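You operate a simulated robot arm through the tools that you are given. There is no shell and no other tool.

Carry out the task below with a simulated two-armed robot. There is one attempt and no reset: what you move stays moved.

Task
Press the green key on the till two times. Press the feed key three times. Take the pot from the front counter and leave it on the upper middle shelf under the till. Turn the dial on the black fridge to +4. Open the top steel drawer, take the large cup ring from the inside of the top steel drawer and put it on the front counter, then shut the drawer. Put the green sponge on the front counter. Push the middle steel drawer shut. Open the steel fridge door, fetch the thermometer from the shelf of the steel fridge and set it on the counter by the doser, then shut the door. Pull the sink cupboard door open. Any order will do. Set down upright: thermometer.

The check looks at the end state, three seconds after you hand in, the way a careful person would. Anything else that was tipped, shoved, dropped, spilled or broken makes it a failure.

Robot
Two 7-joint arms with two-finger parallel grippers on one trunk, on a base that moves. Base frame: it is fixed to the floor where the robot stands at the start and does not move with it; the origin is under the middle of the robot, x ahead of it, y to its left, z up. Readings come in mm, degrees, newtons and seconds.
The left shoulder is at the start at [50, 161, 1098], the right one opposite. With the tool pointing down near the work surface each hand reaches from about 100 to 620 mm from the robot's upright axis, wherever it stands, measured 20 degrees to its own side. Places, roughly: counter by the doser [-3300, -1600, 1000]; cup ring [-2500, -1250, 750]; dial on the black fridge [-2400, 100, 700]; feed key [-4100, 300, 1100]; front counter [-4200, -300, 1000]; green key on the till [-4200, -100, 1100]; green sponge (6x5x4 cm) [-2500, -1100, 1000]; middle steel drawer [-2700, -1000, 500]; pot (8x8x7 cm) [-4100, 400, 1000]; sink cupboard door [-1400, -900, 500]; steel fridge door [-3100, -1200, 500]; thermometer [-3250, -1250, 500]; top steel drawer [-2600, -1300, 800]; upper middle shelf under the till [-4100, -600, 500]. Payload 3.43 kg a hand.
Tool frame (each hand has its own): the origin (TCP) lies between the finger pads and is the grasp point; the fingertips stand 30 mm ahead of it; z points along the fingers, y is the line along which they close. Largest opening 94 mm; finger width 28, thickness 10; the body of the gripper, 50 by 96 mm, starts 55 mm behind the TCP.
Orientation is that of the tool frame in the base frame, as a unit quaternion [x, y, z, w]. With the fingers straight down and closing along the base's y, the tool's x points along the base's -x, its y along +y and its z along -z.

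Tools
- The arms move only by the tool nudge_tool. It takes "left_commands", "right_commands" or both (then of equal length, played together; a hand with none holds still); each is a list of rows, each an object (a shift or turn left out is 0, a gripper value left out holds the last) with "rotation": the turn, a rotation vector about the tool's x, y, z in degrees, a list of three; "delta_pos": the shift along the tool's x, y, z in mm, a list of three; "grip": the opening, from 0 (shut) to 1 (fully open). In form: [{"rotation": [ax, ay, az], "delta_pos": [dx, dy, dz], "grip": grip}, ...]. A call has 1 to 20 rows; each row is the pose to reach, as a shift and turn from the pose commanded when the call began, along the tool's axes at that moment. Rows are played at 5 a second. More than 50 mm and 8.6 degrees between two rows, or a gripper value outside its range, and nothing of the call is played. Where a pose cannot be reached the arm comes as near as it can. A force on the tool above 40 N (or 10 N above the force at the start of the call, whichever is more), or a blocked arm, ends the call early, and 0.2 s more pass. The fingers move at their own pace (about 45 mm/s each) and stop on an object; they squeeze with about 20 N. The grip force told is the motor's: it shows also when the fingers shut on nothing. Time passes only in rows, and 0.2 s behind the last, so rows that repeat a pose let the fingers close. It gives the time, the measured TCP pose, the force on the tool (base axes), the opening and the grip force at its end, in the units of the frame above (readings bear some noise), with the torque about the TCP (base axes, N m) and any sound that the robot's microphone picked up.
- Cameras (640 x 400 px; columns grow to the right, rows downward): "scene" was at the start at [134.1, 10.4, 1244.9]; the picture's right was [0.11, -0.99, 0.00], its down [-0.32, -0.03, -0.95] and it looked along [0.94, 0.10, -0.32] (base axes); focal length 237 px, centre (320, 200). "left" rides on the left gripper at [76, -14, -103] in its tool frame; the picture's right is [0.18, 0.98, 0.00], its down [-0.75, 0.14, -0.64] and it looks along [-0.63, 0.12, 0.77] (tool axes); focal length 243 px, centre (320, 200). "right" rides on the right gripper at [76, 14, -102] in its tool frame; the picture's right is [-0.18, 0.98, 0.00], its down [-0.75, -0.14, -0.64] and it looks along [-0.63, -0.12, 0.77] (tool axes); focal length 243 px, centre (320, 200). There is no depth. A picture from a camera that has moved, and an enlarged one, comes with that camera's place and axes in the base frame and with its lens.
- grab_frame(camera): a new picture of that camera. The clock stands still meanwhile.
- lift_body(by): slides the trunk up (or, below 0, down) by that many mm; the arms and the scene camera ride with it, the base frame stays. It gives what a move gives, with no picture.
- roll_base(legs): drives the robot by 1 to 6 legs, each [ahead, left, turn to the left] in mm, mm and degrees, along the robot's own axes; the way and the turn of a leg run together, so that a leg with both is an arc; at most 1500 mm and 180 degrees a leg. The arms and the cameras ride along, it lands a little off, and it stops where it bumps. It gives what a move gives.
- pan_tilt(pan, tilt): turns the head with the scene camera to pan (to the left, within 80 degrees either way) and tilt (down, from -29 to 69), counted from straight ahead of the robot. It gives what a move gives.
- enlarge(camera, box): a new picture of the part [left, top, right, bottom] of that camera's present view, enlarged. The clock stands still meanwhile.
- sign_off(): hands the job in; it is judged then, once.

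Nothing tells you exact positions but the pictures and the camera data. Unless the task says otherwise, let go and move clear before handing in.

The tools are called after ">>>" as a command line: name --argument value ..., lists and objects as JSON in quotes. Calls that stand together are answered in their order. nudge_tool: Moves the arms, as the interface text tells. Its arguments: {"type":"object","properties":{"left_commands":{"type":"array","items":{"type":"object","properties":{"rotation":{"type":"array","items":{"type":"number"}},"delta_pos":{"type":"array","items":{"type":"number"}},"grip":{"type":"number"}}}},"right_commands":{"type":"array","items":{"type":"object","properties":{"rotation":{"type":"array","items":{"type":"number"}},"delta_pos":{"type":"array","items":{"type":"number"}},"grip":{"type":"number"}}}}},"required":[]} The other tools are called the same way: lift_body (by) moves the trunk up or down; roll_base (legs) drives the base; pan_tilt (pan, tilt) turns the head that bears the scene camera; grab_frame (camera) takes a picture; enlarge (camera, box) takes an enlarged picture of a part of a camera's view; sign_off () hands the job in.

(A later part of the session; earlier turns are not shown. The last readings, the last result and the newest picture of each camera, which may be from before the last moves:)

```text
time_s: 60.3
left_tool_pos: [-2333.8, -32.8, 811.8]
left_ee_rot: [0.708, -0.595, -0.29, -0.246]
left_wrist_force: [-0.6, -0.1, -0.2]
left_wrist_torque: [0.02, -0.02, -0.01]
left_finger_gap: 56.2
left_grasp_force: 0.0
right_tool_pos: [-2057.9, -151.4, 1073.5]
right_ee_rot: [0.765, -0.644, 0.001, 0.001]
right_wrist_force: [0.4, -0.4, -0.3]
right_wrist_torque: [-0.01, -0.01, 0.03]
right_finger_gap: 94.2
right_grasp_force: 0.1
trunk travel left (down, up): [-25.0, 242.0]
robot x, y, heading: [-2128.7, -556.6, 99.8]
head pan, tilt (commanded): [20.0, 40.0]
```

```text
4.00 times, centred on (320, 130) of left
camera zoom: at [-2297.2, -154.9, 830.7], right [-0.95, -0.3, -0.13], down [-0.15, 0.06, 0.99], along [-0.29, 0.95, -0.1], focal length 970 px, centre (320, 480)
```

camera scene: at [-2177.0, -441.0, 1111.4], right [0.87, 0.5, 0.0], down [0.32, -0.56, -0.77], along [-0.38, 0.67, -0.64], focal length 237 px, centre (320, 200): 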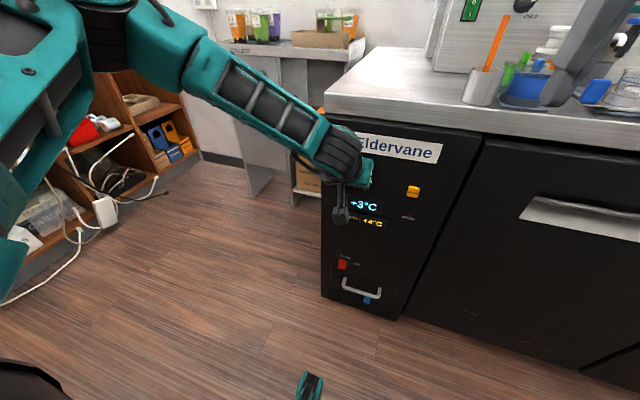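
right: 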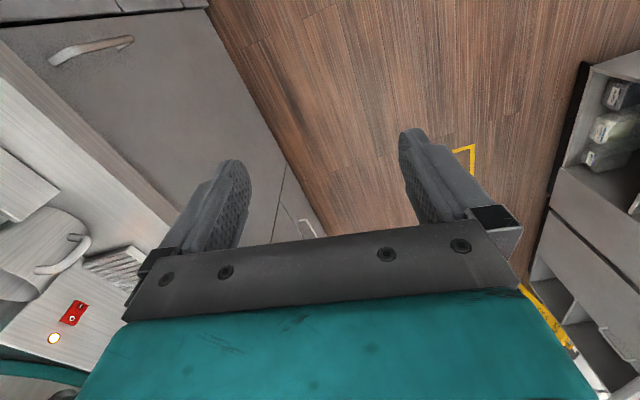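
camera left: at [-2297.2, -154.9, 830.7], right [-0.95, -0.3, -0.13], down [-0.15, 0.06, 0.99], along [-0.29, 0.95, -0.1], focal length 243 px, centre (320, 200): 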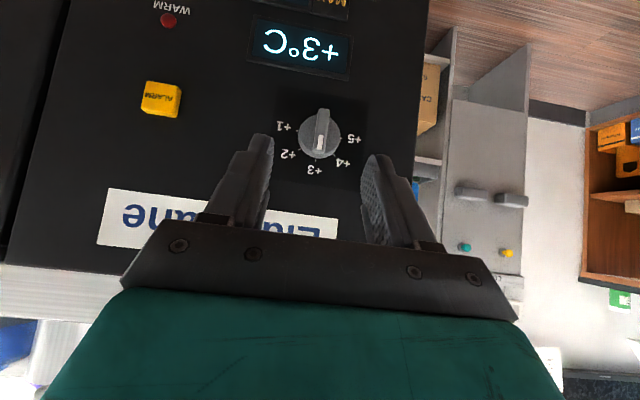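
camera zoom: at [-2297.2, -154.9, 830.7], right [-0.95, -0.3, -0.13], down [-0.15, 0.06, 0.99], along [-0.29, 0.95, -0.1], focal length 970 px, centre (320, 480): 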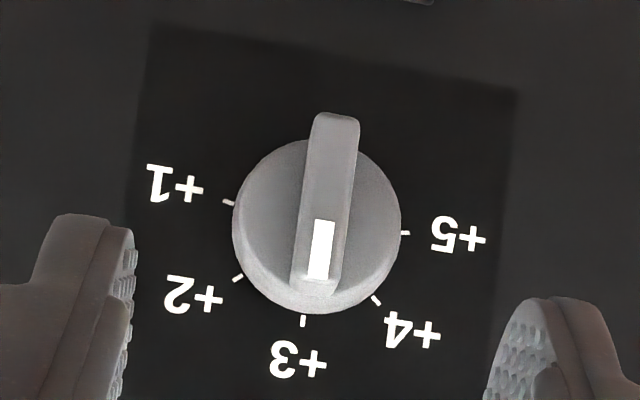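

The bar points exactly at +3. I'll try flattening the hand's pitch in place from this better posture to get a fuller grip on the bar.

>>> nudge_tool --left_commands '[{"rotation": [0, -8, 0]}, {"rotation": [0, -16, 0]}, {"rotation": [0, -24, 0]}, {"rotation": [0, -30, 0]}, {"rotation": [0, -30, 0]}]'

```text
time_s: 61.5
left_tool_pos: [-2319.5, -31.9, 819.6]
left_ee_rot: [0.611, -0.509, -0.466, -0.387]
left_wrist_force: [0.5, -1.0, 0.1]
left_wrist_torque: [0.0, 0.01, -0.01]
left_finger_gap: 56.1
left_grasp_force: 0.0
left hand out of reach, approached as far as the arm can: row 4, 5
right_tool_pos: [-2058.3, -151.2, 1073.3]
right_ee_rot: [0.765, -0.644, 0.0, 0.001]
right_wrist_force: [-0.1, 0.3, -0.1]
right_wrist_torque: [-0.01, 0.0, -0.02]
right_finger_gap: 94.0
right_grasp_force: 0.1
trunk travel left (down, up): [-25.0, 242.0]
robot x, y, heading: [-2131.2, -555.6, 99.7]
head pan, tilt (commanded): [20.0, 40.0]
```

Nearly reachable down to ~15° pitch. I'll take ~35° pitch and move to a pre-grasp pose about 80 mm off the panel at the dial's height.

>>> nudge_tool --left_commands '[{"delta_pos": [15, 5, 12], "rotation": [0, 8, 0]}, {"delta_pos": [30, 10, 24], "rotation": [0, 15, 0]}, {"delta_pos": [45, 14, 36], "rotation": [0, 20, 0]}, {"delta_pos": [60, 18.7, 47], "rotation": [0, 20, 0]}, {"delta_pos": [60, 18.7, 47], "rotation": [0, 20, 0]}]'

>>> grab_frame --camera "left"

>>> grab_frame --camera "scene"

```text
time_s: 62.7
left_tool_pos: [-2343.8, -4.7, 749.6]
left_ee_rot: [0.68, -0.571, -0.352, -0.296]
left_wrist_force: [0.1, 0.6, -0.1]
left_wrist_torque: [0.0, 0.0, 0.02]
left_finger_gap: 56.4
left_grasp_force: 0.0
right_tool_pos: [-2058.8, -151.8, 1074.5]
right_ee_rot: [0.764, -0.645, 0.001, 0.001]
right_wrist_force: [-0.5, -0.2, -0.2]
right_wrist_torque: [0.0, 0.0, -0.01]
right_finger_gap: 94.3
right_grasp_force: 0.1
trunk travel left (down, up): [-25.0, 242.0]
robot x, y, heading: [-2128.8, -553.9, 99.7]
head pan, tilt (commanded): [20.0, 40.0]
```

```text
taken
camera left: at [-2308.1, -127.4, 746.9], right [-0.95, -0.27, -0.15], down [-0.12, -0.11, 0.99], along [-0.29, 0.95, 0.07], focal length 243 px, centre (320, 200)
```

left: 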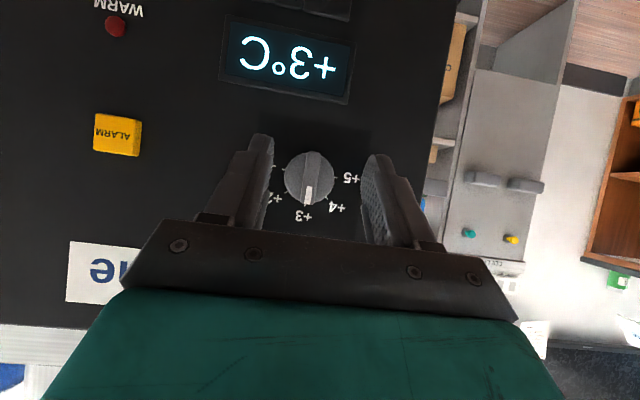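

```text
taken
camera scene: at [-2177.1, -441.0, 1111.4], right [0.87, 0.5, 0.0], down [0.32, -0.56, -0.77], along [-0.38, 0.67, -0.64], focal length 237 px, centre (320, 200)
```

scene: 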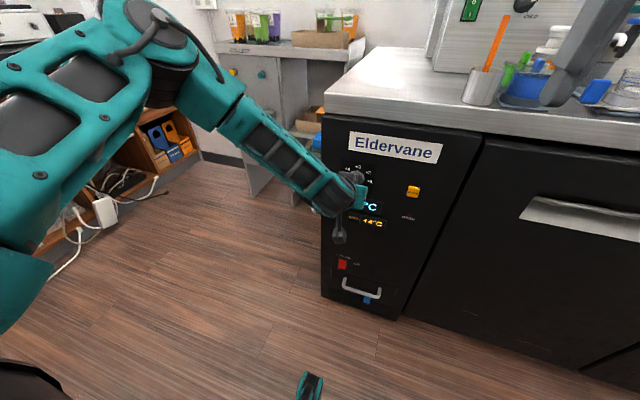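

The pre-grasp pose was reached. I'll enlarge to verify the dial's centre from this view.

>>> enlarge --camera "left" --box '[240, 130, 400, 230]'

```text
4.00 times, centred on (320, 180) of left
camera zoom: at [-2308.1, -127.4, 746.9], right [-0.95, -0.27, -0.15], down [-0.12, -0.11, 0.99], along [-0.29, 0.95, 0.07], focal length 970 px, centre (320, 280)
```

zoom: 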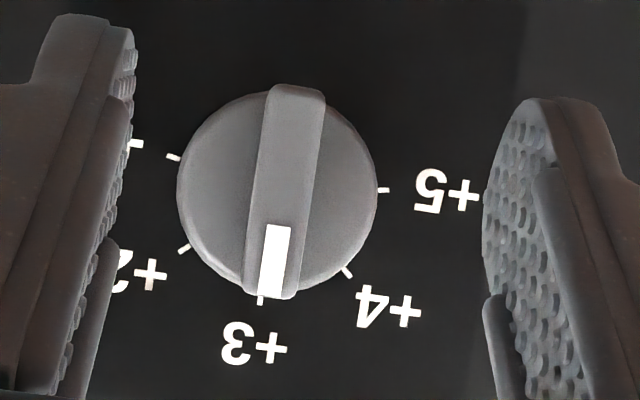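

Triangulation gives the dial centre at (-2357.5, 75, 740), aligned with the hand. I'll advance 37 mm straight toward the panel so the fingertips straddle the bar just above the disc.

>>> nudge_tool --left_commands '[{"delta_pos": [-7, 0, 10], "grip": 0.45}, {"delta_pos": [-14, 0, 20]}, {"delta_pos": [-18, 0, 26]}, {"delta_pos": [-21, 0, 30]}, {"delta_pos": [-21, 0, 30]}]'

>>> grab_frame --camera "left"

```text
time_s: 63.9
left_tool_pos: [-2350.1, 31.0, 749.3]
left_ee_rot: [0.681, -0.571, -0.352, -0.295]
left_wrist_force: [-0.7, -0.2, 0.0]
left_wrist_torque: [0.01, -0.02, 0.02]
left_finger_gap: 42.5
left_grasp_force: 0.0
right_tool_pos: [-2058.5, -151.6, 1073.3]
right_ee_rot: [0.764, -0.645, -0.001, 0.0]
right_wrist_force: [0.6, -0.6, 0.3]
right_wrist_torque: [-0.02, 0.01, 0.0]
right_finger_gap: 93.9
right_grasp_force: 0.1
trunk travel left (down, up): [-25.0, 242.0]
robot x, y, heading: [-2130.1, -554.5, 99.6]
head pan, tilt (commanded): [20.0, 40.0]
```

```text
taken
camera left: at [-2313.7, -92.6, 747.0], right [-0.95, -0.28, -0.15], down [-0.12, -0.11, 0.99], along [-0.29, 0.95, 0.07], focal length 243 px, centre (320, 200)
```

left: 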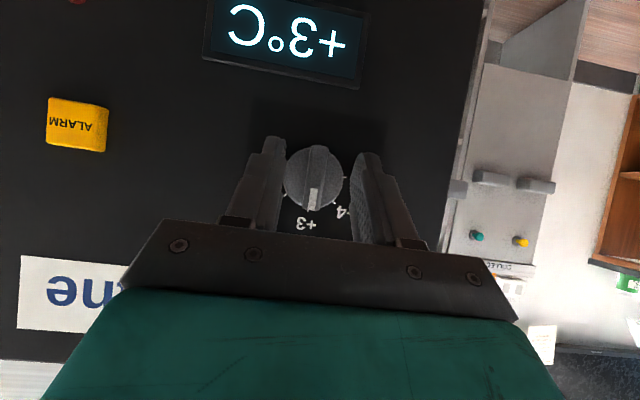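

Fingers straddle the bar. Closing on it.

>>> nudge_tool --left_commands '[{"grip": 0.3}, {"grip": 0.2}, {"grip": 0.1}, {"grip": 0.05}, {"grip": 0.05}]'

>>> enlarge --camera "left" --box '[240, 130, 400, 230]'

```text
time_s: 65.1
left_tool_pos: [-2349.0, 30.8, 750.3]
left_ee_rot: [0.68, -0.571, -0.351, -0.296]
left_wrist_force: [5.7, 1.4, -0.3]
left_wrist_torque: [0.18, -0.03, 0.22]
left_finger_gap: 10.6
left_grasp_force: 44.1
right_tool_pos: [-2057.8, -150.6, 1073.5]
right_ee_rot: [0.764, -0.645, 0.001, 0.0]
right_wrist_force: [0.7, 0.2, 0.2]
right_wrist_torque: [0.01, 0.0, -0.01]
right_finger_gap: 94.1
right_grasp_force: 0.1
trunk travel left (down, up): [-25.0, 242.0]
robot x, y, heading: [-2129.3, -553.8, 99.5]
head pan, tilt (commanded): [20.0, 40.0]
```

```text
4.00 times, centred on (320, 180) of left
camera zoom: at [-2312.7, -92.6, 747.2], right [-0.95, -0.27, -0.15], down [-0.12, -0.11, 0.99], along [-0.29, 0.96, 0.07], focal length 970 px, centre (320, 280)
```

zoom: 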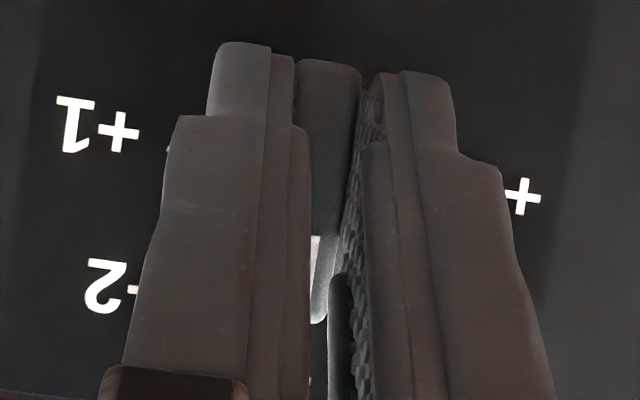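

The bar is gripped (gap 10.6 mm). I'll rotate 45° counter-clockwise about the dial's axis, compensating for the hand's offset and pitch.

>>> nudge_tool --left_commands '[{"delta_pos": [0.1, 1.3, 0], "rotation": [4.3, 0, -6.1]}, {"delta_pos": [0.3, 2.6, 0.2], "rotation": [8.6, 0, -12.3]}, {"delta_pos": [0.6, 3.8, 0.4], "rotation": [13, 0, -18.4]}, {"delta_pos": [1.1, 5, 0.8], "rotation": [17.3, 0, -24.5]}, {"delta_pos": [1.7, 6.1, 1.2], "rotation": [21.6, 0, -30.6]}, {"delta_pos": [2.4, 7.1, 1.7], "rotation": [25.9, 0, -36.8]}, {"delta_pos": [2.4, 7.1, 1.7], "rotation": [25.9, 0, -36.8]}]'

>>> grab_frame --camera "left"

>>> enlarge --camera "scene" --box '[300, 120, 460, 240]'

```text
time_s: 66.7
left_tool_pos: [-2352.1, 29.7, 748.4]
left_ee_rot: [0.74, -0.393, -0.105, -0.536]
left_wrist_force: [19.7, 12.4, 8.2]
left_wrist_torque: [-0.25, -0.22, -0.46]
left_finger_gap: 10.8
left_grasp_force: 44.2
right_tool_pos: [-2057.7, -150.9, 1073.8]
right_ee_rot: [0.764, -0.646, 0.0, 0.001]
right_wrist_force: [-0.5, 1.0, -0.3]
right_wrist_torque: [0.05, -0.01, 0.0]
right_finger_gap: 94.1
right_grasp_force: 0.0
trunk travel left (down, up): [-25.0, 242.0]
robot x, y, heading: [-2124.8, -556.6, 99.9]
head pan, tilt (commanded): [20.0, 40.0]
```

```text
taken
camera left: at [-2319.5, -93.6, 756.7], right [-0.56, -0.2, -0.8], down [-0.77, -0.22, 0.59], along [-0.3, 0.95, -0.03], focal length 243 px, centre (320, 200)
```

left: 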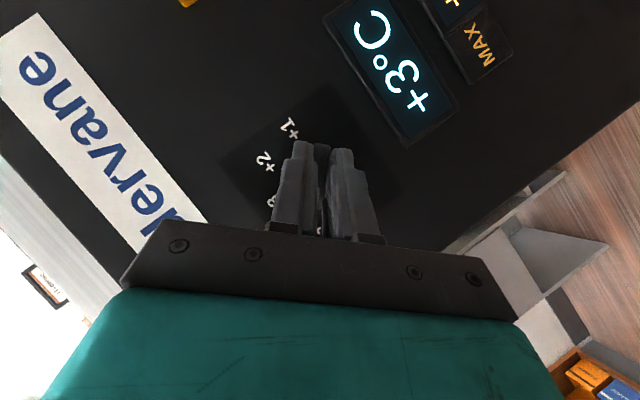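

```text
3.33 times, centred on (380, 180) of scene
camera zoom: at [-2175.5, -440.7, 1111.6], right [0.87, 0.49, 0.0], down [0.32, -0.56, -0.77], along [-0.38, 0.67, -0.64], focal length 790 px, centre (120, 267)
```

zoom: 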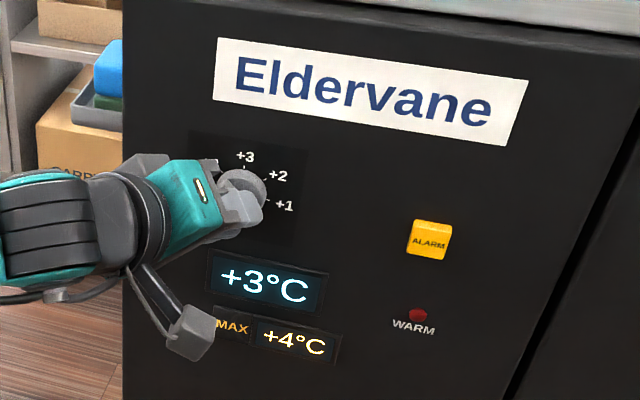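

The hand rotated; there's some side force. I'll open the fingers and back off to see where the dial points.

>>> nudge_tool --left_commands '[{"grip": 0.2}, {"grip": 0.4}, {"grip": 0.45}, {"delta_pos": [8, 0, -12]}, {"delta_pos": [16, 0, -24]}, {"delta_pos": [25, 0, -38]}, {"delta_pos": [32, 0, -50]}]'

>>> grab_frame --camera "left"

>>> enlarge --camera "left" --box '[240, 100, 400, 220]'

```text
time_s: 68.3
left_tool_pos: [-2349.4, -28.1, 747.5]
left_ee_rot: [0.742, -0.392, -0.107, -0.533]
left_wrist_force: [-0.4, -0.3, 0.2]
left_wrist_torque: [0.01, -0.03, 0.0]
left_finger_gap: 42.4
left_grasp_force: 0.0
right_tool_pos: [-2057.3, -150.5, 1074.3]
right_ee_rot: [0.764, -0.645, 0.0, 0.001]
right_wrist_force: [1.1, -0.4, 0.6]
right_wrist_torque: [-0.03, -0.01, -0.01]
right_finger_gap: 93.8
right_grasp_force: 0.0
trunk travel left (down, up): [-25.0, 242.0]
robot x, y, heading: [-2133.5, -556.8, 99.6]
head pan, tilt (commanded): [20.0, 40.0]
```

```text
taken
camera left: at [-2315.3, -152.3, 755.8], right [-0.56, -0.21, -0.8], down [-0.77, -0.23, 0.6], along [-0.31, 0.95, -0.03], focal length 243 px, centre (320, 200)
```

left: 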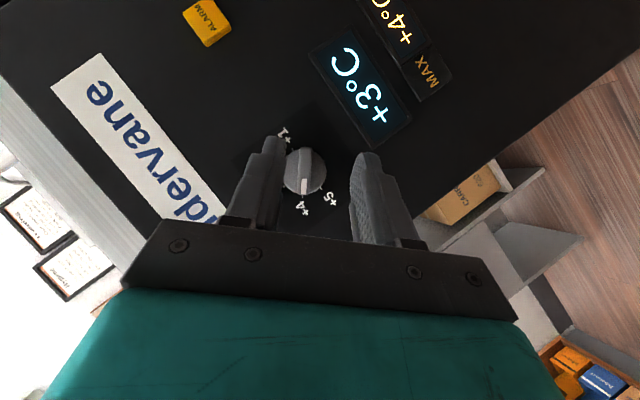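

```text
3.33 times, centred on (320, 160) of left
camera zoom: at [-2315.3, -152.3, 755.8], right [-0.56, -0.21, -0.8], down [-0.77, -0.23, 0.6], along [-0.31, 0.95, -0.03], focal length 809 px, centre (320, 333)
```

zoom: 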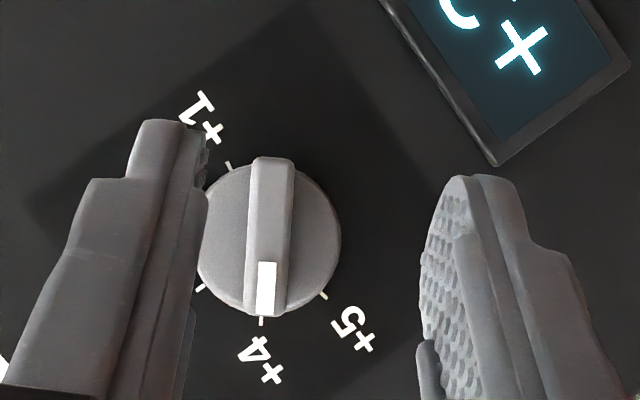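

The mark points at +4 or nearly so. I'll look closer to check the exact angle.

>>> enlarge --camera "left" --box '[275, 130, 355, 210]'

>>> enlarge --camera "scene" --box '[320, 140, 400, 200]'

```text
5.00 times, centred on (315, 170) of left
camera zoom: at [-2315.3, -152.3, 755.8], right [-0.56, -0.21, -0.8], down [-0.77, -0.23, 0.6], along [-0.31, 0.95, -0.03], focal length 1213 px, centre (345, 350)
```

zoom: 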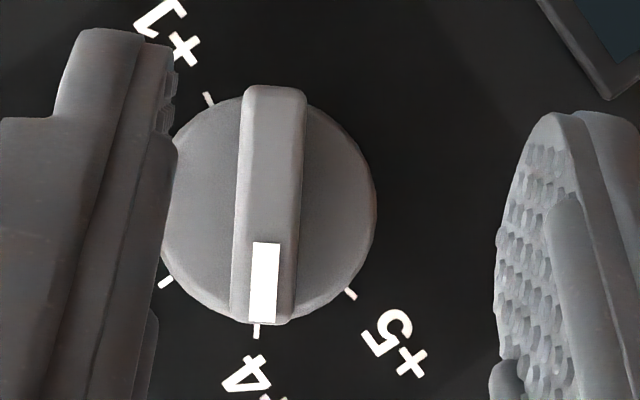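

```text
6.67 times, centred on (360, 170) of scene
camera zoom: at [-2177.0, -441.1, 1111.4], right [0.87, 0.5, 0.0], down [0.32, -0.56, -0.77], along [-0.38, 0.67, -0.64], focal length 1581 px, centre (53, 400)
```

zoom: 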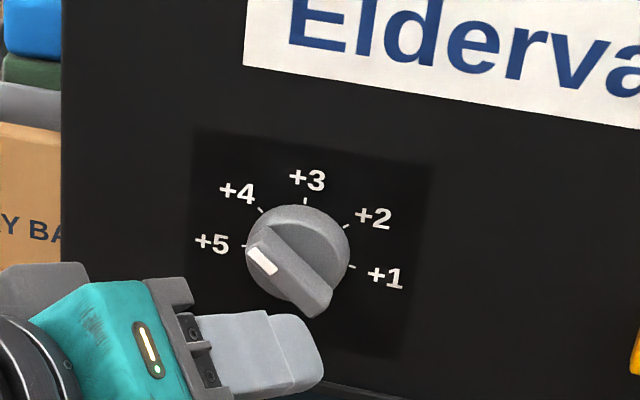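

The pointer is slightly past +4 (about 50° instead of 45°). I'll regrip aligned with the bar and turn it back by about 5°.

>>> nudge_tool --left_commands '[{"delta_pos": [-7, 0, 13], "rotation": [1.6, 0, -2.2]}, {"delta_pos": [-14, 0, 26], "rotation": [3.2, 0, -4.5]}, {"delta_pos": [-21, 0, 38], "rotation": [3.2, 0, -4.5]}, {"delta_pos": [-28.8, 0, 51.3], "rotation": [3.2, 0, -4.5]}, {"delta_pos": [-28.8, 0, 51.3], "rotation": [3.2, 0, -4.5]}]'

>>> nudge_tool --left_commands '[{"grip": 0.3}, {"grip": 0.15}, {"grip": 0.05}, {"grip": 0.05}, {"rotation": [-1.0, 0, 1.4]}, {"rotation": [-2.0, 0, 2.8]}, {"rotation": [-3.2, 0, 4.5]}, {"rotation": [-3.2, 0, 4.5]}]'

>>> nudge_tool --left_commands '[{"grip": 0.2}, {"grip": 0.4}, {"grip": 0.45}, {"delta_pos": [8, 0, -12]}, {"delta_pos": [16, 0, -24]}, {"delta_pos": [25, 0, -36]}, {"delta_pos": [34, 0, -48]}]'

>>> enlarge --camera "left" --box '[275, 130, 355, 210]'

>>> enlarge --camera "scene" --box '[320, 140, 400, 200]'

```text
time_s: 69.5
left_tool_pos: [-2355.0, 29.4, 743.9]
left_ee_rot: [0.742, -0.365, -0.074, -0.558]
left_wrist_force: [-0.5, 0.2, 0.8]
left_wrist_torque: [0.0, 0.01, 0.0]
left_finger_gap: 42.3
left_grasp_force: 0.1
right_tool_pos: [-2058.2, -151.7, 1074.2]
right_ee_rot: [0.765, -0.644, 0.001, 0.001]
right_wrist_force: [0.1, -0.5, 0.1]
right_wrist_torque: [-0.03, 0.01, 0.03]
right_finger_gap: 94.0
right_grasp_force: 0.0
trunk travel left (down, up): [-25.0, 242.0]
robot x, y, heading: [-2128.6, -554.1, 99.8]
head pan, tilt (commanded): [20.0, 40.0]
```

```text
time_s: 71.3
left_tool_pos: [-2352.0, 29.3, 747.5]
left_ee_rot: [0.739, -0.393, -0.107, -0.537]
left_wrist_force: [10.8, 6.1, 15.8]
left_wrist_torque: [-0.22, -0.14, -0.42]
left_finger_gap: 10.9
left_grasp_force: 44.4
right_tool_pos: [-2056.7, -152.6, 1074.0]
right_ee_rot: [0.764, -0.645, 0.0, 0.001]
right_wrist_force: [-0.1, 0.4, 0.1]
right_wrist_torque: [-0.02, 0.0, 0.02]
right_finger_gap: 94.0
right_grasp_force: 0.0
trunk travel left (down, up): [-25.0, 242.0]
robot x, y, heading: [-2129.3, -554.6, 99.8]
head pan, tilt (commanded): [20.0, 40.0]
```

```text
time_s: 72.9
left_tool_pos: [-2343.4, -29.3, 744.1]
left_ee_rot: [0.742, -0.393, -0.106, -0.533]
left_wrist_force: [0.2, 0.1, -0.2]
left_wrist_torque: [-0.03, 0.0, -0.02]
left_finger_gap: 42.4
left_grasp_force: 0.1
right_tool_pos: [-2059.7, -151.9, 1073.1]
right_ee_rot: [0.764, -0.645, 0.0, 0.0]
right_wrist_force: [0.6, -0.1, 0.8]
right_wrist_torque: [0.0, -0.03, -0.04]
right_finger_gap: 93.8
right_grasp_force: 0.0
trunk travel left (down, up): [-25.0, 242.0]
robot x, y, heading: [-2128.2, -553.1, 99.5]
head pan, tilt (commanded): [20.0, 40.0]
```

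```text
5.00 times, centred on (315, 170) of left
camera zoom: at [-2308.1, -152.5, 751.4], right [-0.56, -0.21, -0.8], down [-0.77, -0.23, 0.6], along [-0.31, 0.95, -0.03], focal length 1213 px, centre (345, 350)
```

zoom: 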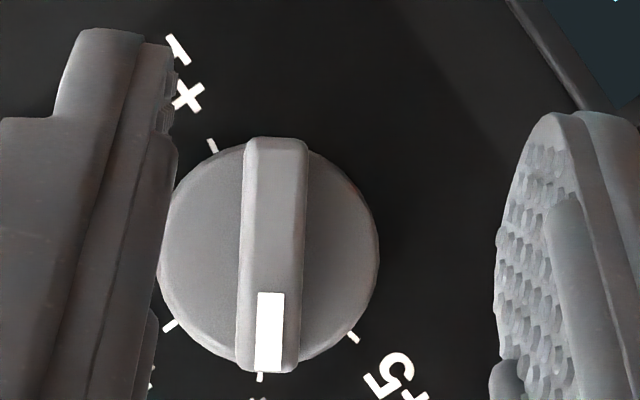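

```text
6.67 times, centred on (360, 170) of scene
camera zoom: at [-2177.0, -441.1, 1111.4], right [0.87, 0.5, 0.0], down [0.32, -0.56, -0.77], along [-0.38, 0.67, -0.64], focal length 1581 px, centre (53, 400)
```

zoom: 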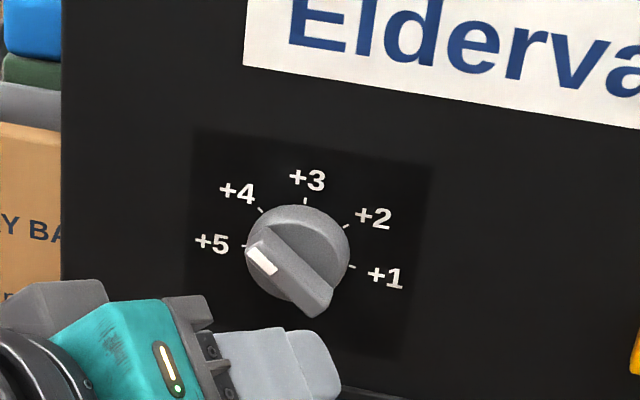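

On closer measurement the ticks are 50° apart (fit of all five), so the bar at ~50° is exactly on +4 – the dial is done. I'll retract the left hand and return it to the carrying pose.

>>> nudge_tool --left_commands '[{"delta_pos": [23, 0, -33], "rotation": [-4.3, 0, 6.1]}, {"delta_pos": [46, 0, -66], "rotation": [-8.6, 0, 12.3]}, {"delta_pos": [69, 0, -98], "rotation": [-13, 0, 18.4]}, {"delta_pos": [45, -28, -113], "rotation": [-17.3, 0, 24.5]}, {"delta_pos": [22, -56, -128], "rotation": [-21.6, 0, 30.6]}, {"delta_pos": [2, -82, -145], "rotation": [-25.9, 0, 36.8]}, {"delta_pos": [-17, -106, -160], "rotation": [-25.9, 0, 36.8]}]'

>>> nudge_tool --left_commands '[{"delta_pos": [-23, 5, -16], "rotation": [0, 8, 0]}, {"delta_pos": [-46, 10, -32], "rotation": [0, 16, 0]}, {"delta_pos": [-70, 15, -49], "rotation": [0, 24, 0]}, {"delta_pos": [-93, 20, -65], "rotation": [0, 32, 0]}, {"delta_pos": [-116, 25, -82], "rotation": [0, 40, 0]}, {"delta_pos": [-140, 30, -98], "rotation": [0, 48, 0]}, {"delta_pos": [-163, 35, -115], "rotation": [0, 55, 0], "grip": 1}, {"delta_pos": [-163, 35, -115], "rotation": [0, 55, 0]}]'

>>> grab_frame --camera "scene"

```text
time_s: 74.5
left_tool_pos: [-2322.0, -148.3, 895.1]
left_ee_rot: [0.681, -0.572, -0.351, -0.294]
left_wrist_force: [0.9, -0.3, -0.7]
left_wrist_torque: [-0.01, 0.04, 0.01]
left_finger_gap: 42.3
left_grasp_force: 0.1
left hand out of reach, approached as far as the arm can: row 2, 3, 4, 5
right_tool_pos: [-2058.0, -152.2, 1073.2]
right_ee_rot: [0.765, -0.644, -0.001, 0.001]
right_wrist_force: [1.5, 0.4, -0.2]
right_wrist_torque: [0.0, 0.02, 0.0]
right_finger_gap: 94.0
right_grasp_force: 0.1
trunk travel left (down, up): [-25.0, 242.0]
robot x, y, heading: [-2129.0, -556.0, 99.6]
head pan, tilt (commanded): [20.0, 40.0]
```

```text
time_s: 76.3
left_tool_pos: [-2356.5, -153.2, 1093.9]
left_ee_rot: [0.766, -0.643, 0.003, 0.001]
left_wrist_force: [0.0, -0.1, 0.8]
left_wrist_torque: [-0.03, 0.02, 0.01]
left_finger_gap: 93.9
left_grasp_force: 0.7
right_tool_pos: [-2059.3, -151.3, 1074.7]
right_ee_rot: [0.765, -0.644, 0.001, -0.001]
right_wrist_force: [0.0, -0.7, -1.0]
right_wrist_torque: [0.05, 0.04, -0.01]
right_finger_gap: 94.0
right_grasp_force: 0.1
trunk travel left (down, up): [-25.0, 242.0]
robot x, y, heading: [-2129.8, -555.5, 99.8]
head pan, tilt (commanded): [20.0, 40.0]
```

```text
taken
camera scene: at [-2177.0, -441.1, 1111.4], right [0.87, 0.5, 0.0], down [0.32, -0.56, -0.77], along [-0.38, 0.67, -0.64], focal length 237 px, centre (320, 200)
```

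scene: 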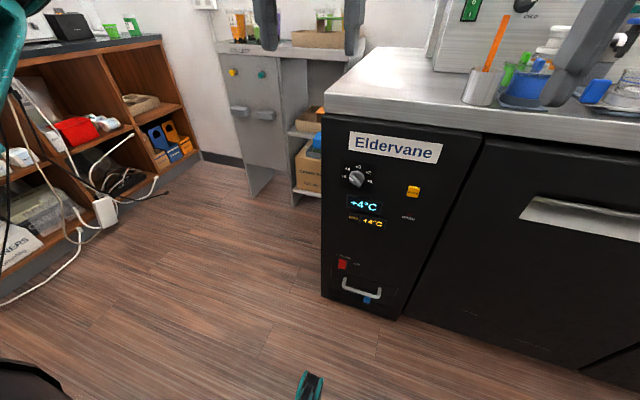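

The fridge display now reads +4 °C. Next I'll raise the trunk, centre in the aisle and turn to face the steel drawers.

>>> lift_body --by 100

>>> roll_base --legs '[[90, 0, 0], [0, 0, 90]]'

>>> pan_tilt --pan 40 --tilt 35

>>> grab_frame --camera "scene"

```text
time_s: 77.6
left_tool_pos: [-2357.5, -153.3, 1193.4]
left_ee_rot: [0.766, -0.643, 0.001, 0.001]
left_wrist_force: [0.3, 0.6, -0.3]
left_wrist_torque: [-0.01, 0.01, 0.0]
left_finger_gap: 94.1
left_grasp_force: 0.1
right_tool_pos: [-2058.2, -152.8, 1173.8]
right_ee_rot: [0.765, -0.644, 0.001, 0.001]
right_wrist_force: [-0.3, 0.0, -0.4]
right_wrist_torque: [-0.06, 0.02, 0.04]
right_finger_gap: 93.8
right_grasp_force: 0.1
trunk travel left (down, up): [-125.0, 142.0]
robot x, y, heading: [-2130.4, -553.3, 99.6]
head pan, tilt (commanded): [20.0, 40.0]
```

```text
time_s: 82.5
left_tool_pos: [-2544.8, -695.4, 1193.2]
left_ee_rot: [0.996, 0.087, 0.002, -0.001]
left_wrist_force: [0.0, -0.6, 0.4]
left_wrist_torque: [-0.03, 0.01, -0.03]
left_finger_gap: 94.3
left_grasp_force: 0.0
right_tool_pos: [-2548.6, -397.1, 1174.4]
right_ee_rot: [0.996, 0.084, 0.0, 0.0]
right_wrist_force: [-0.2, -0.3, -0.6]
right_wrist_torque: [-0.01, 0.0, 0.01]
right_finger_gap: 94.0
right_grasp_force: 0.0
trunk travel left (down, up): [-125.0, 142.0]
robot x, y, heading: [-2146.2, -467.1, -170.5]
head pan, tilt (commanded): [20.0, 40.0]
```

```text
time_s: 83.3
left_tool_pos: [-2544.7, -695.0, 1192.7]
left_ee_rot: [0.996, 0.088, 0.002, 0.0]
left_wrist_force: [0.1, 0.3, 0.1]
left_wrist_torque: [0.03, -0.02, -0.01]
left_finger_gap: 94.2
left_grasp_force: 0.1
right_tool_pos: [-2547.5, -396.1, 1174.1]
right_ee_rot: [0.996, 0.085, 0.0, 0.0]
right_wrist_force: [-0.1, 0.2, 0.2]
right_wrist_torque: [0.02, -0.03, -0.05]
right_finger_gap: 93.9
right_grasp_force: 0.0
trunk travel left (down, up): [-125.0, 142.0]
robot x, y, heading: [-2145.4, -467.5, -170.1]
head pan, tilt (commanded): [40.0, 35.0]
```

```text
taken
camera scene: at [-2239.5, -540.6, 1219.0], right [-0.76, 0.65, 0.0], down [0.37, 0.44, -0.82], along [-0.53, -0.62, -0.57], focal length 237 px, centre (320, 200)
```

scene: 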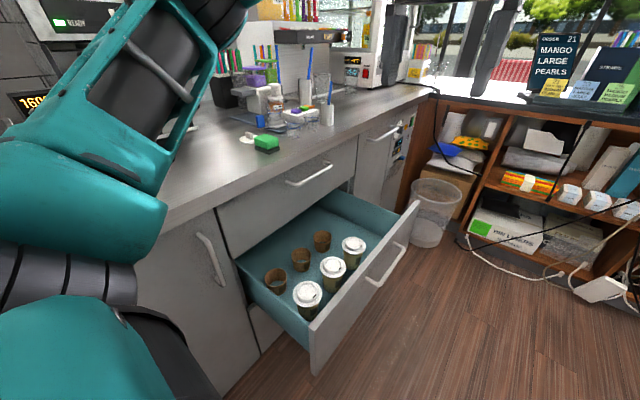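

The middle drawer is open with cups in it; the top drawer with its handle sits above, the sponge lies near the counter edge. I'll drive to stand squarely in front of the drawers.

>>> roll_base --legs '[[479, -223, 0], [0, 0, 90]]'

>>> pan_tilt --pan 0 --tilt 40

>>> grab_frame --camera "scene"

>>> grab_frame --camera "right"

>>> grab_frame --camera "left"

```text
time_s: 90.2
left_tool_pos: [-2415.8, -729.3, 1194.6]
left_ee_rot: [0.644, 0.765, 0.001, -0.002]
left_wrist_force: [-0.6, -0.3, 0.0]
left_wrist_torque: [0.01, 0.0, 0.0]
left_finger_gap: 94.0
left_grasp_force: 0.1
right_tool_pos: [-2715.5, -730.5, 1175.2]
right_ee_rot: [0.646, 0.763, 0.001, -0.001]
right_wrist_force: [-0.4, 0.4, 0.3]
right_wrist_torque: [0.01, 0.0, 0.0]
right_finger_gap: 94.0
right_grasp_force: 0.1
trunk travel left (down, up): [-125.0, 142.0]
robot x, y, heading: [-2641.4, -324.1, -80.4]
head pan, tilt (commanded): [40.0, 35.0]
```

```text
time_s: 91.2
left_tool_pos: [-2415.7, -729.3, 1194.3]
left_ee_rot: [0.646, 0.764, 0.001, -0.001]
left_wrist_force: [-0.3, -0.4, -0.1]
left_wrist_torque: [-0.04, 0.03, -0.04]
left_finger_gap: 93.9
left_grasp_force: 0.1
right_tool_pos: [-2715.7, -731.4, 1173.4]
right_ee_rot: [0.646, 0.763, 0.0, 0.0]
right_wrist_force: [0.0, -0.7, 0.1]
right_wrist_torque: [0.04, 0.0, 0.03]
right_finger_gap: 94.0
right_grasp_force: 0.1
trunk travel left (down, up): [-125.0, 142.0]
robot x, y, heading: [-2636.2, -325.6, -80.4]
head pan, tilt (commanded): [0.0, 40.0]
```

```text
taken
camera scene: at [-2620.8, -450.5, 1211.4], right [-0.99, -0.17, 0.0], down [-0.11, 0.63, -0.77], along [0.13, -0.76, -0.64], focal length 237 px, centre (320, 200)
```

scene: 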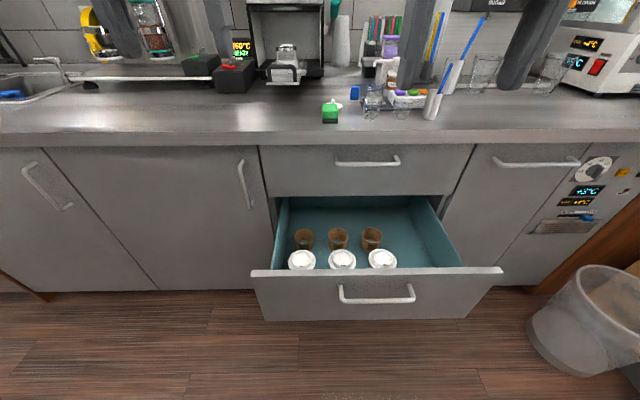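

```text
taken
camera right: at [-2712.6, -653.5, 1276.4], right [1.0, -0.02, 0.0], down [-0.02, -0.77, 0.64], along [-0.01, -0.64, -0.77], focal length 243 px, centre (320, 200)
```

right: 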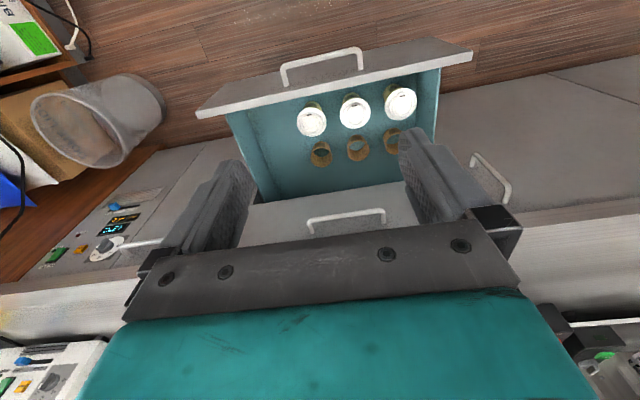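

```text
taken
camera left: at [-2442.8, -656.7, 1296.9], right [0.94, 0.35, 0.0], down [0.27, -0.72, 0.64], along [0.22, -0.6, -0.77], focal length 243 px, centre (320, 200)
```

left: 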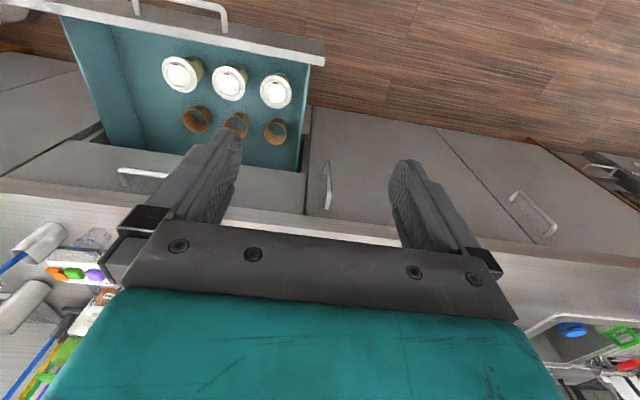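

Geometry found: drawer fronts face (-0.17, 0.98); the middle drawer stands ~285 mm open with its front at z≈490–745 and the handle at z≈700. I'll back off a little, lower the trunk, and pitch the right hand forward-down as a pusher.

>>> roll_base --legs '[[-100, -30, 0]]'

>>> lift_body --by -120

>>> nudge_tool --right_commands '[{"delta_pos": [0, 0, 35], "rotation": [0, -7, 0], "grip": 0}, {"delta_pos": [0, 0, 70], "rotation": [0, -14, 0]}, {"delta_pos": [0, 0, 105], "rotation": [0, -21, 0]}, {"delta_pos": [-20, 0, 140], "rotation": [0, -28, 0]}, {"delta_pos": [-40, 0, 175], "rotation": [0, -35, 0]}, {"delta_pos": [-50, 0, 210], "rotation": [0, -42, 0]}, {"delta_pos": [-50, 0, 245], "rotation": [0, -45, 0]}, {"delta_pos": [-50, 0, 280], "rotation": [0, -45, 0]}, {"delta_pos": [-50, 0, 310], "rotation": [0, -45, 0]}, {"delta_pos": [-50, 0, 310], "rotation": [0, -45, 0]}]'

>>> grab_frame --camera "scene"

>>> grab_frame --camera "right"

```text
time_s: 92.4
left_tool_pos: [-2462.6, -633.0, 1194.4]
left_ee_rot: [0.644, 0.765, 0.0, -0.001]
left_wrist_force: [-0.5, -0.2, 0.3]
left_wrist_torque: [-0.01, 0.01, 0.0]
left_finger_gap: 93.9
left_grasp_force: 0.1
right_tool_pos: [-2762.2, -633.5, 1174.0]
right_ee_rot: [0.646, 0.763, 0.0, 0.0]
right_wrist_force: [0.4, 0.0, 0.5]
right_wrist_torque: [-0.03, -0.02, -0.04]
right_finger_gap: 94.0
right_grasp_force: 0.0
trunk travel left (down, up): [-125.0, 142.0]
robot x, y, heading: [-2687.6, -234.4, -80.4]
head pan, tilt (commanded): [0.0, 40.0]
```

```text
time_s: 93.9
left_tool_pos: [-2462.3, -632.4, 1074.8]
left_ee_rot: [0.645, 0.764, 0.001, -0.001]
left_wrist_force: [0.1, 0.1, -0.6]
left_wrist_torque: [0.0, -0.01, -0.01]
left_finger_gap: 93.8
left_grasp_force: 0.0
right_tool_pos: [-2762.2, -634.6, 1053.7]
right_ee_rot: [0.646, 0.763, 0.0, 0.0]
right_wrist_force: [-0.7, -0.5, -0.2]
right_wrist_torque: [0.0, -0.02, 0.0]
right_finger_gap: 94.1
right_grasp_force: 0.1
trunk travel left (down, up): [-5.0, 262.0]
robot x, y, heading: [-2685.9, -231.9, -80.5]
head pan, tilt (commanded): [0.0, 40.0]
```

```text
time_s: 96.1
left_tool_pos: [-2462.4, -633.8, 1074.4]
left_ee_rot: [0.644, 0.765, 0.001, -0.002]
left_wrist_force: [-0.1, 0.2, -0.2]
left_wrist_torque: [0.01, -0.02, -0.03]
left_finger_gap: 94.2
left_grasp_force: 0.0
right_tool_pos: [-2752.5, -685.4, 744.2]
right_ee_rot: [0.598, 0.705, -0.247, 0.291]
right_wrist_force: [0.4, 0.4, -0.5]
right_wrist_torque: [0.03, 0.0, 0.01]
right_finger_gap: 0.0
right_grasp_force: 20.0
trunk travel left (down, up): [-5.0, 262.0]
robot x, y, heading: [-2689.0, -230.1, -80.3]
head pan, tilt (commanded): [0.0, 40.0]
```

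```text
taken
camera scene: at [-2666.9, -354.4, 1091.4], right [-0.99, -0.17, 0.0], down [-0.11, 0.63, -0.77], along [0.13, -0.76, -0.64], focal length 237 px, centre (320, 200)
```

scene: 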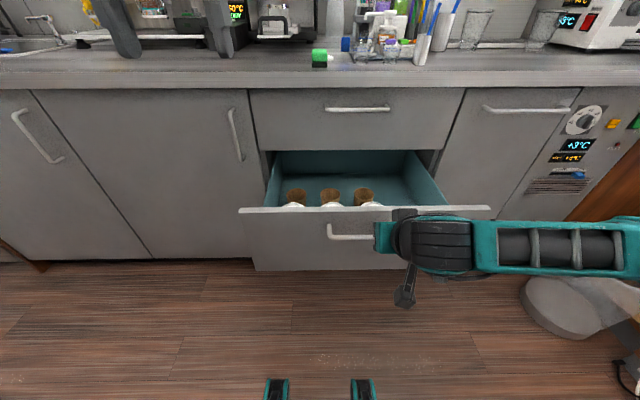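

```text
taken
camera right: at [-2758.5, -558.7, 763.2], right [0.99, 0.03, 0.13], down [-0.13, -0.1, 0.99], along [0.05, -0.99, -0.1], focal length 243 px, centre (320, 200)
```

right: 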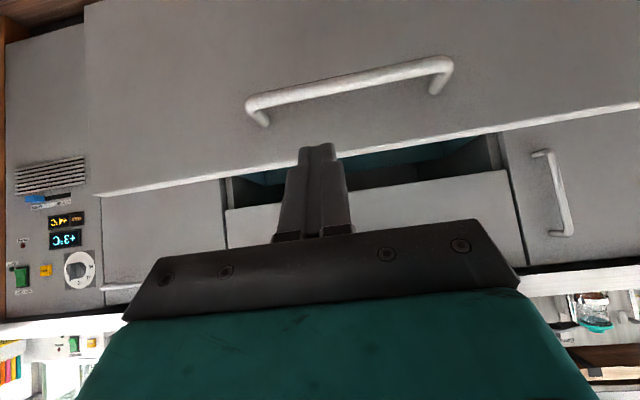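

The pusher pose works. I'll lower it ~104 mm, shift to the drawer's centre below the handle, then push forward.

>>> nudge_tool --right_commands '[{"delta_pos": [18, 10, 18]}, {"delta_pos": [37, 20, 37]}, {"delta_pos": [55, 30, 55]}, {"delta_pos": [73.5, 40, 73.5]}, {"delta_pos": [73.5, 40, 73.5]}]'

>>> grab_frame --camera "right"

```text
time_s: 97.3
left_tool_pos: [-2462.6, -633.3, 1073.7]
left_ee_rot: [0.644, 0.765, 0.001, -0.002]
left_wrist_force: [0.9, 0.5, 0.3]
left_wrist_torque: [-0.03, -0.02, 0.0]
left_finger_gap: 94.1
left_grasp_force: 0.1
right_tool_pos: [-2712.8, -678.9, 638.2]
right_ee_rot: [0.598, 0.705, -0.247, 0.292]
right_wrist_force: [-0.2, 0.5, 0.4]
right_wrist_torque: [-0.04, 0.0, 0.0]
right_finger_gap: 0.1
right_grasp_force: 20.1
trunk travel left (down, up): [-5.0, 262.0]
robot x, y, heading: [-2690.4, -232.3, -80.3]
head pan, tilt (commanded): [0.0, 40.0]
```

```text
taken
camera right: at [-2718.1, -551.4, 656.7], right [0.99, 0.03, 0.13], down [-0.13, -0.1, 0.99], along [0.05, -0.99, -0.1], focal length 243 px, centre (320, 200)
```

right: 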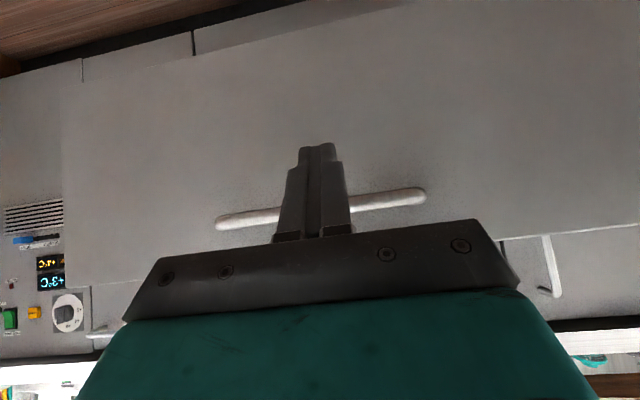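

Fingers are aligned below the handle at the drawer's middle. I'll push by driving the base ahead in steps.

>>> roll_base --legs '[[200, 0, 0]]'

>>> grab_frame --camera "scene"

```text
time_s: 99.0
left_tool_pos: [-2426.6, -835.9, 1073.8]
left_ee_rot: [0.644, 0.765, 0.001, -0.001]
left_wrist_force: [0.3, 0.2, -0.1]
left_wrist_torque: [-0.01, -0.02, 0.01]
left_finger_gap: 93.7
left_grasp_force: 0.0
right_tool_pos: [-2678.1, -881.6, 638.4]
right_ee_rot: [0.596, 0.706, -0.247, 0.292]
right_wrist_force: [0.5, 0.3, -1.3]
right_wrist_torque: [0.0, -0.01, 0.0]
right_finger_gap: 0.1
right_grasp_force: 19.7
trunk travel left (down, up): [-5.0, 262.0]
robot x, y, heading: [-2657.4, -437.0, -80.2]
head pan, tilt (commanded): [0.0, 40.0]
```

```text
taken
camera scene: at [-2632.4, -557.7, 1091.4], right [-0.99, -0.17, 0.0], down [-0.11, 0.63, -0.77], along [0.13, -0.76, -0.64], focal length 237 px, centre (320, 200)
```

scene: 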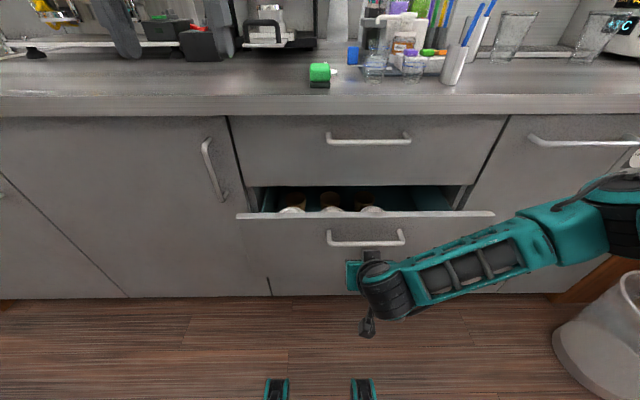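

The drawer is sliding in well. I'll check the left hand's surroundings before driving further.

>>> grab_frame --camera "left"

>>> roll_base --legs '[[100, 0, 0]]'

>>> grab_frame --camera "scene"

>>> grab_frame --camera "left"

```text
taken
camera left: at [-2453.9, -763.4, 1177.0], right [0.94, 0.35, 0.0], down [0.27, -0.72, 0.64], along [0.22, -0.6, -0.77], focal length 243 px, centre (320, 200)
```

left: 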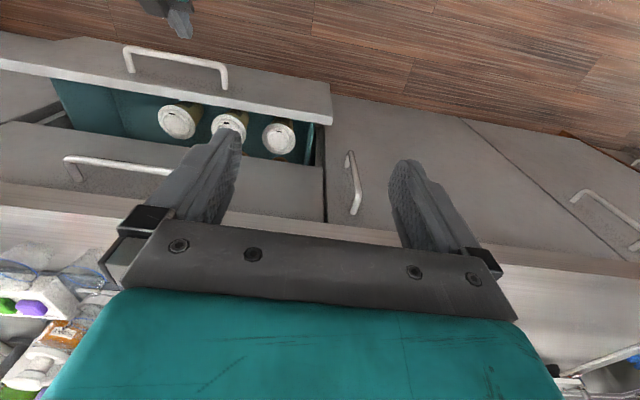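

```text
time_s: 100.1
left_tool_pos: [-2409.0, -935.3, 1074.2]
left_ee_rot: [0.643, 0.766, 0.001, -0.002]
left_wrist_force: [0.3, -0.5, 0.2]
left_wrist_torque: [-0.01, 0.0, 0.0]
left_finger_gap: 94.1
left_grasp_force: 0.1
right_tool_pos: [-2661.2, -979.8, 638.4]
right_ee_rot: [0.597, 0.705, -0.247, 0.292]
right_wrist_force: [-0.5, 0.0, 0.0]
right_wrist_torque: [0.01, -0.02, 0.0]
right_finger_gap: 0.0
right_grasp_force: 19.8
trunk travel left (down, up): [-5.0, 262.0]
robot x, y, heading: [-2637.6, -536.6, -80.2]
head pan, tilt (commanded): [0.0, 40.0]
```

```text
taken
camera scene: at [-2615.6, -656.8, 1091.4], right [-0.99, -0.17, 0.0], down [-0.11, 0.63, -0.77], along [0.13, -0.76, -0.64], focal length 237 px, centre (320, 200)
```

scene: 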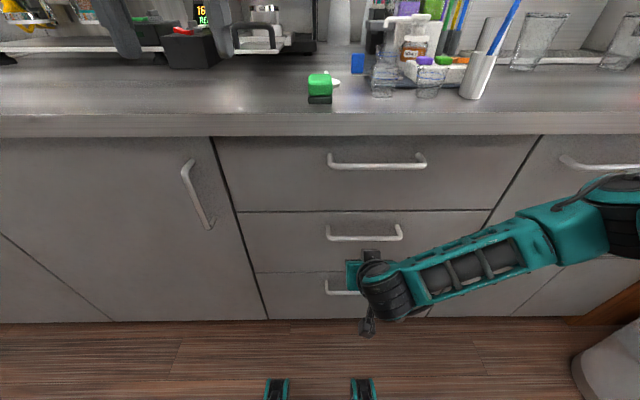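

```text
taken
camera left: at [-2437.1, -862.5, 1177.0], right [0.94, 0.35, 0.0], down [0.27, -0.72, 0.64], along [0.22, -0.6, -0.77], focal length 243 px, centre (320, 200)
```

left: 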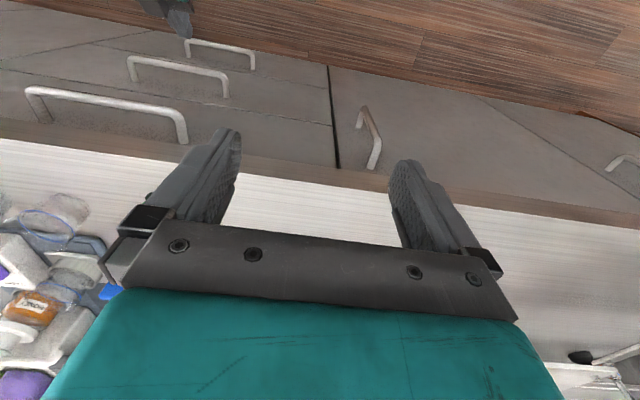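

The middle drawer looks flush with the others now. I'll zoom to confirm.

>>> enlarge --camera "scene" --box '[200, 130, 400, 330]'

>>> enlarge --camera "left" --box '[0, 20, 360, 200]'

```text
2.00 times, centred on (300, 230) of scene
camera zoom: at [-2615.6, -656.8, 1091.4], right [-0.99, -0.17, 0.0], down [-0.11, 0.63, -0.77], along [0.13, -0.76, -0.64], focal length 474 px, centre (360, 140)
```

zoom: 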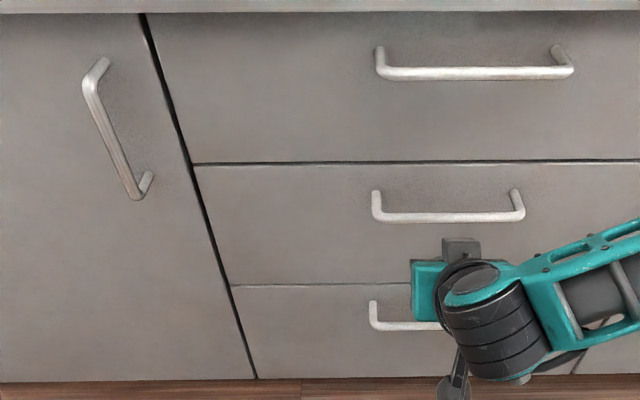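

```text
1.78 times, centred on (180, 110) of left
camera zoom: at [-2437.1, -862.5, 1177.0], right [0.94, 0.35, 0.0], down [0.27, -0.72, 0.64], along [0.22, -0.6, -0.77], focal length 431 px, centre (569, 360)
```

zoom: 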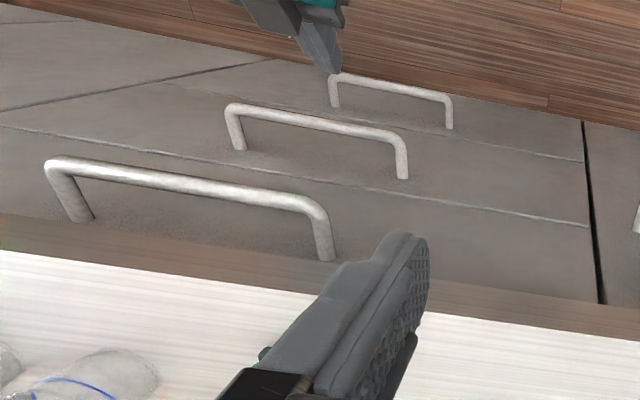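

It appears shut. I'll give it a gentle confirming push with the arm (the call stops by itself on force).

>>> nudge_tool --right_commands '[{"delta_pos": [-12, 0, 12]}, {"delta_pos": [-24, 0, 24]}, {"delta_pos": [-30, 0, 30]}, {"delta_pos": [-36, 0, 36]}, {"delta_pos": [-42, 0, 42]}, {"delta_pos": [-46, 0, 46]}]'

>>> grab_frame --camera "scene"

```text
time_s: 101.5
left_tool_pos: [-2412.0, -933.9, 1073.8]
left_ee_rot: [0.643, 0.766, 0.002, 0.0]
left_wrist_force: [0.1, -0.5, 0.4]
left_wrist_torque: [0.01, -0.01, 0.02]
left_finger_gap: 94.3
left_grasp_force: 0.0
right_tool_pos: [-2649.7, -1036.5, 631.5]
right_ee_rot: [0.596, 0.71, -0.241, 0.287]
right_wrist_force: [-5.9, 34.0, -12.4]
right_wrist_torque: [-0.07, -0.04, 0.19]
right_finger_gap: 0.3
right_grasp_force: 19.3
trunk travel left (down, up): [-5.0, 262.0]
robot x, y, heading: [-2638.6, -533.8, -80.2]
head pan, tilt (commanded): [0.0, 40.0]
```

```text
taken
camera scene: at [-2616.0, -655.5, 1091.3], right [-0.99, -0.17, 0.0], down [-0.11, 0.63, -0.77], along [0.13, -0.76, -0.64], focal length 237 px, centre (320, 200)
```

scene: 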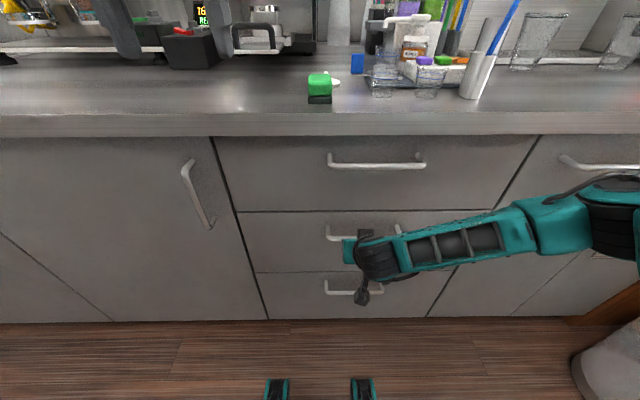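

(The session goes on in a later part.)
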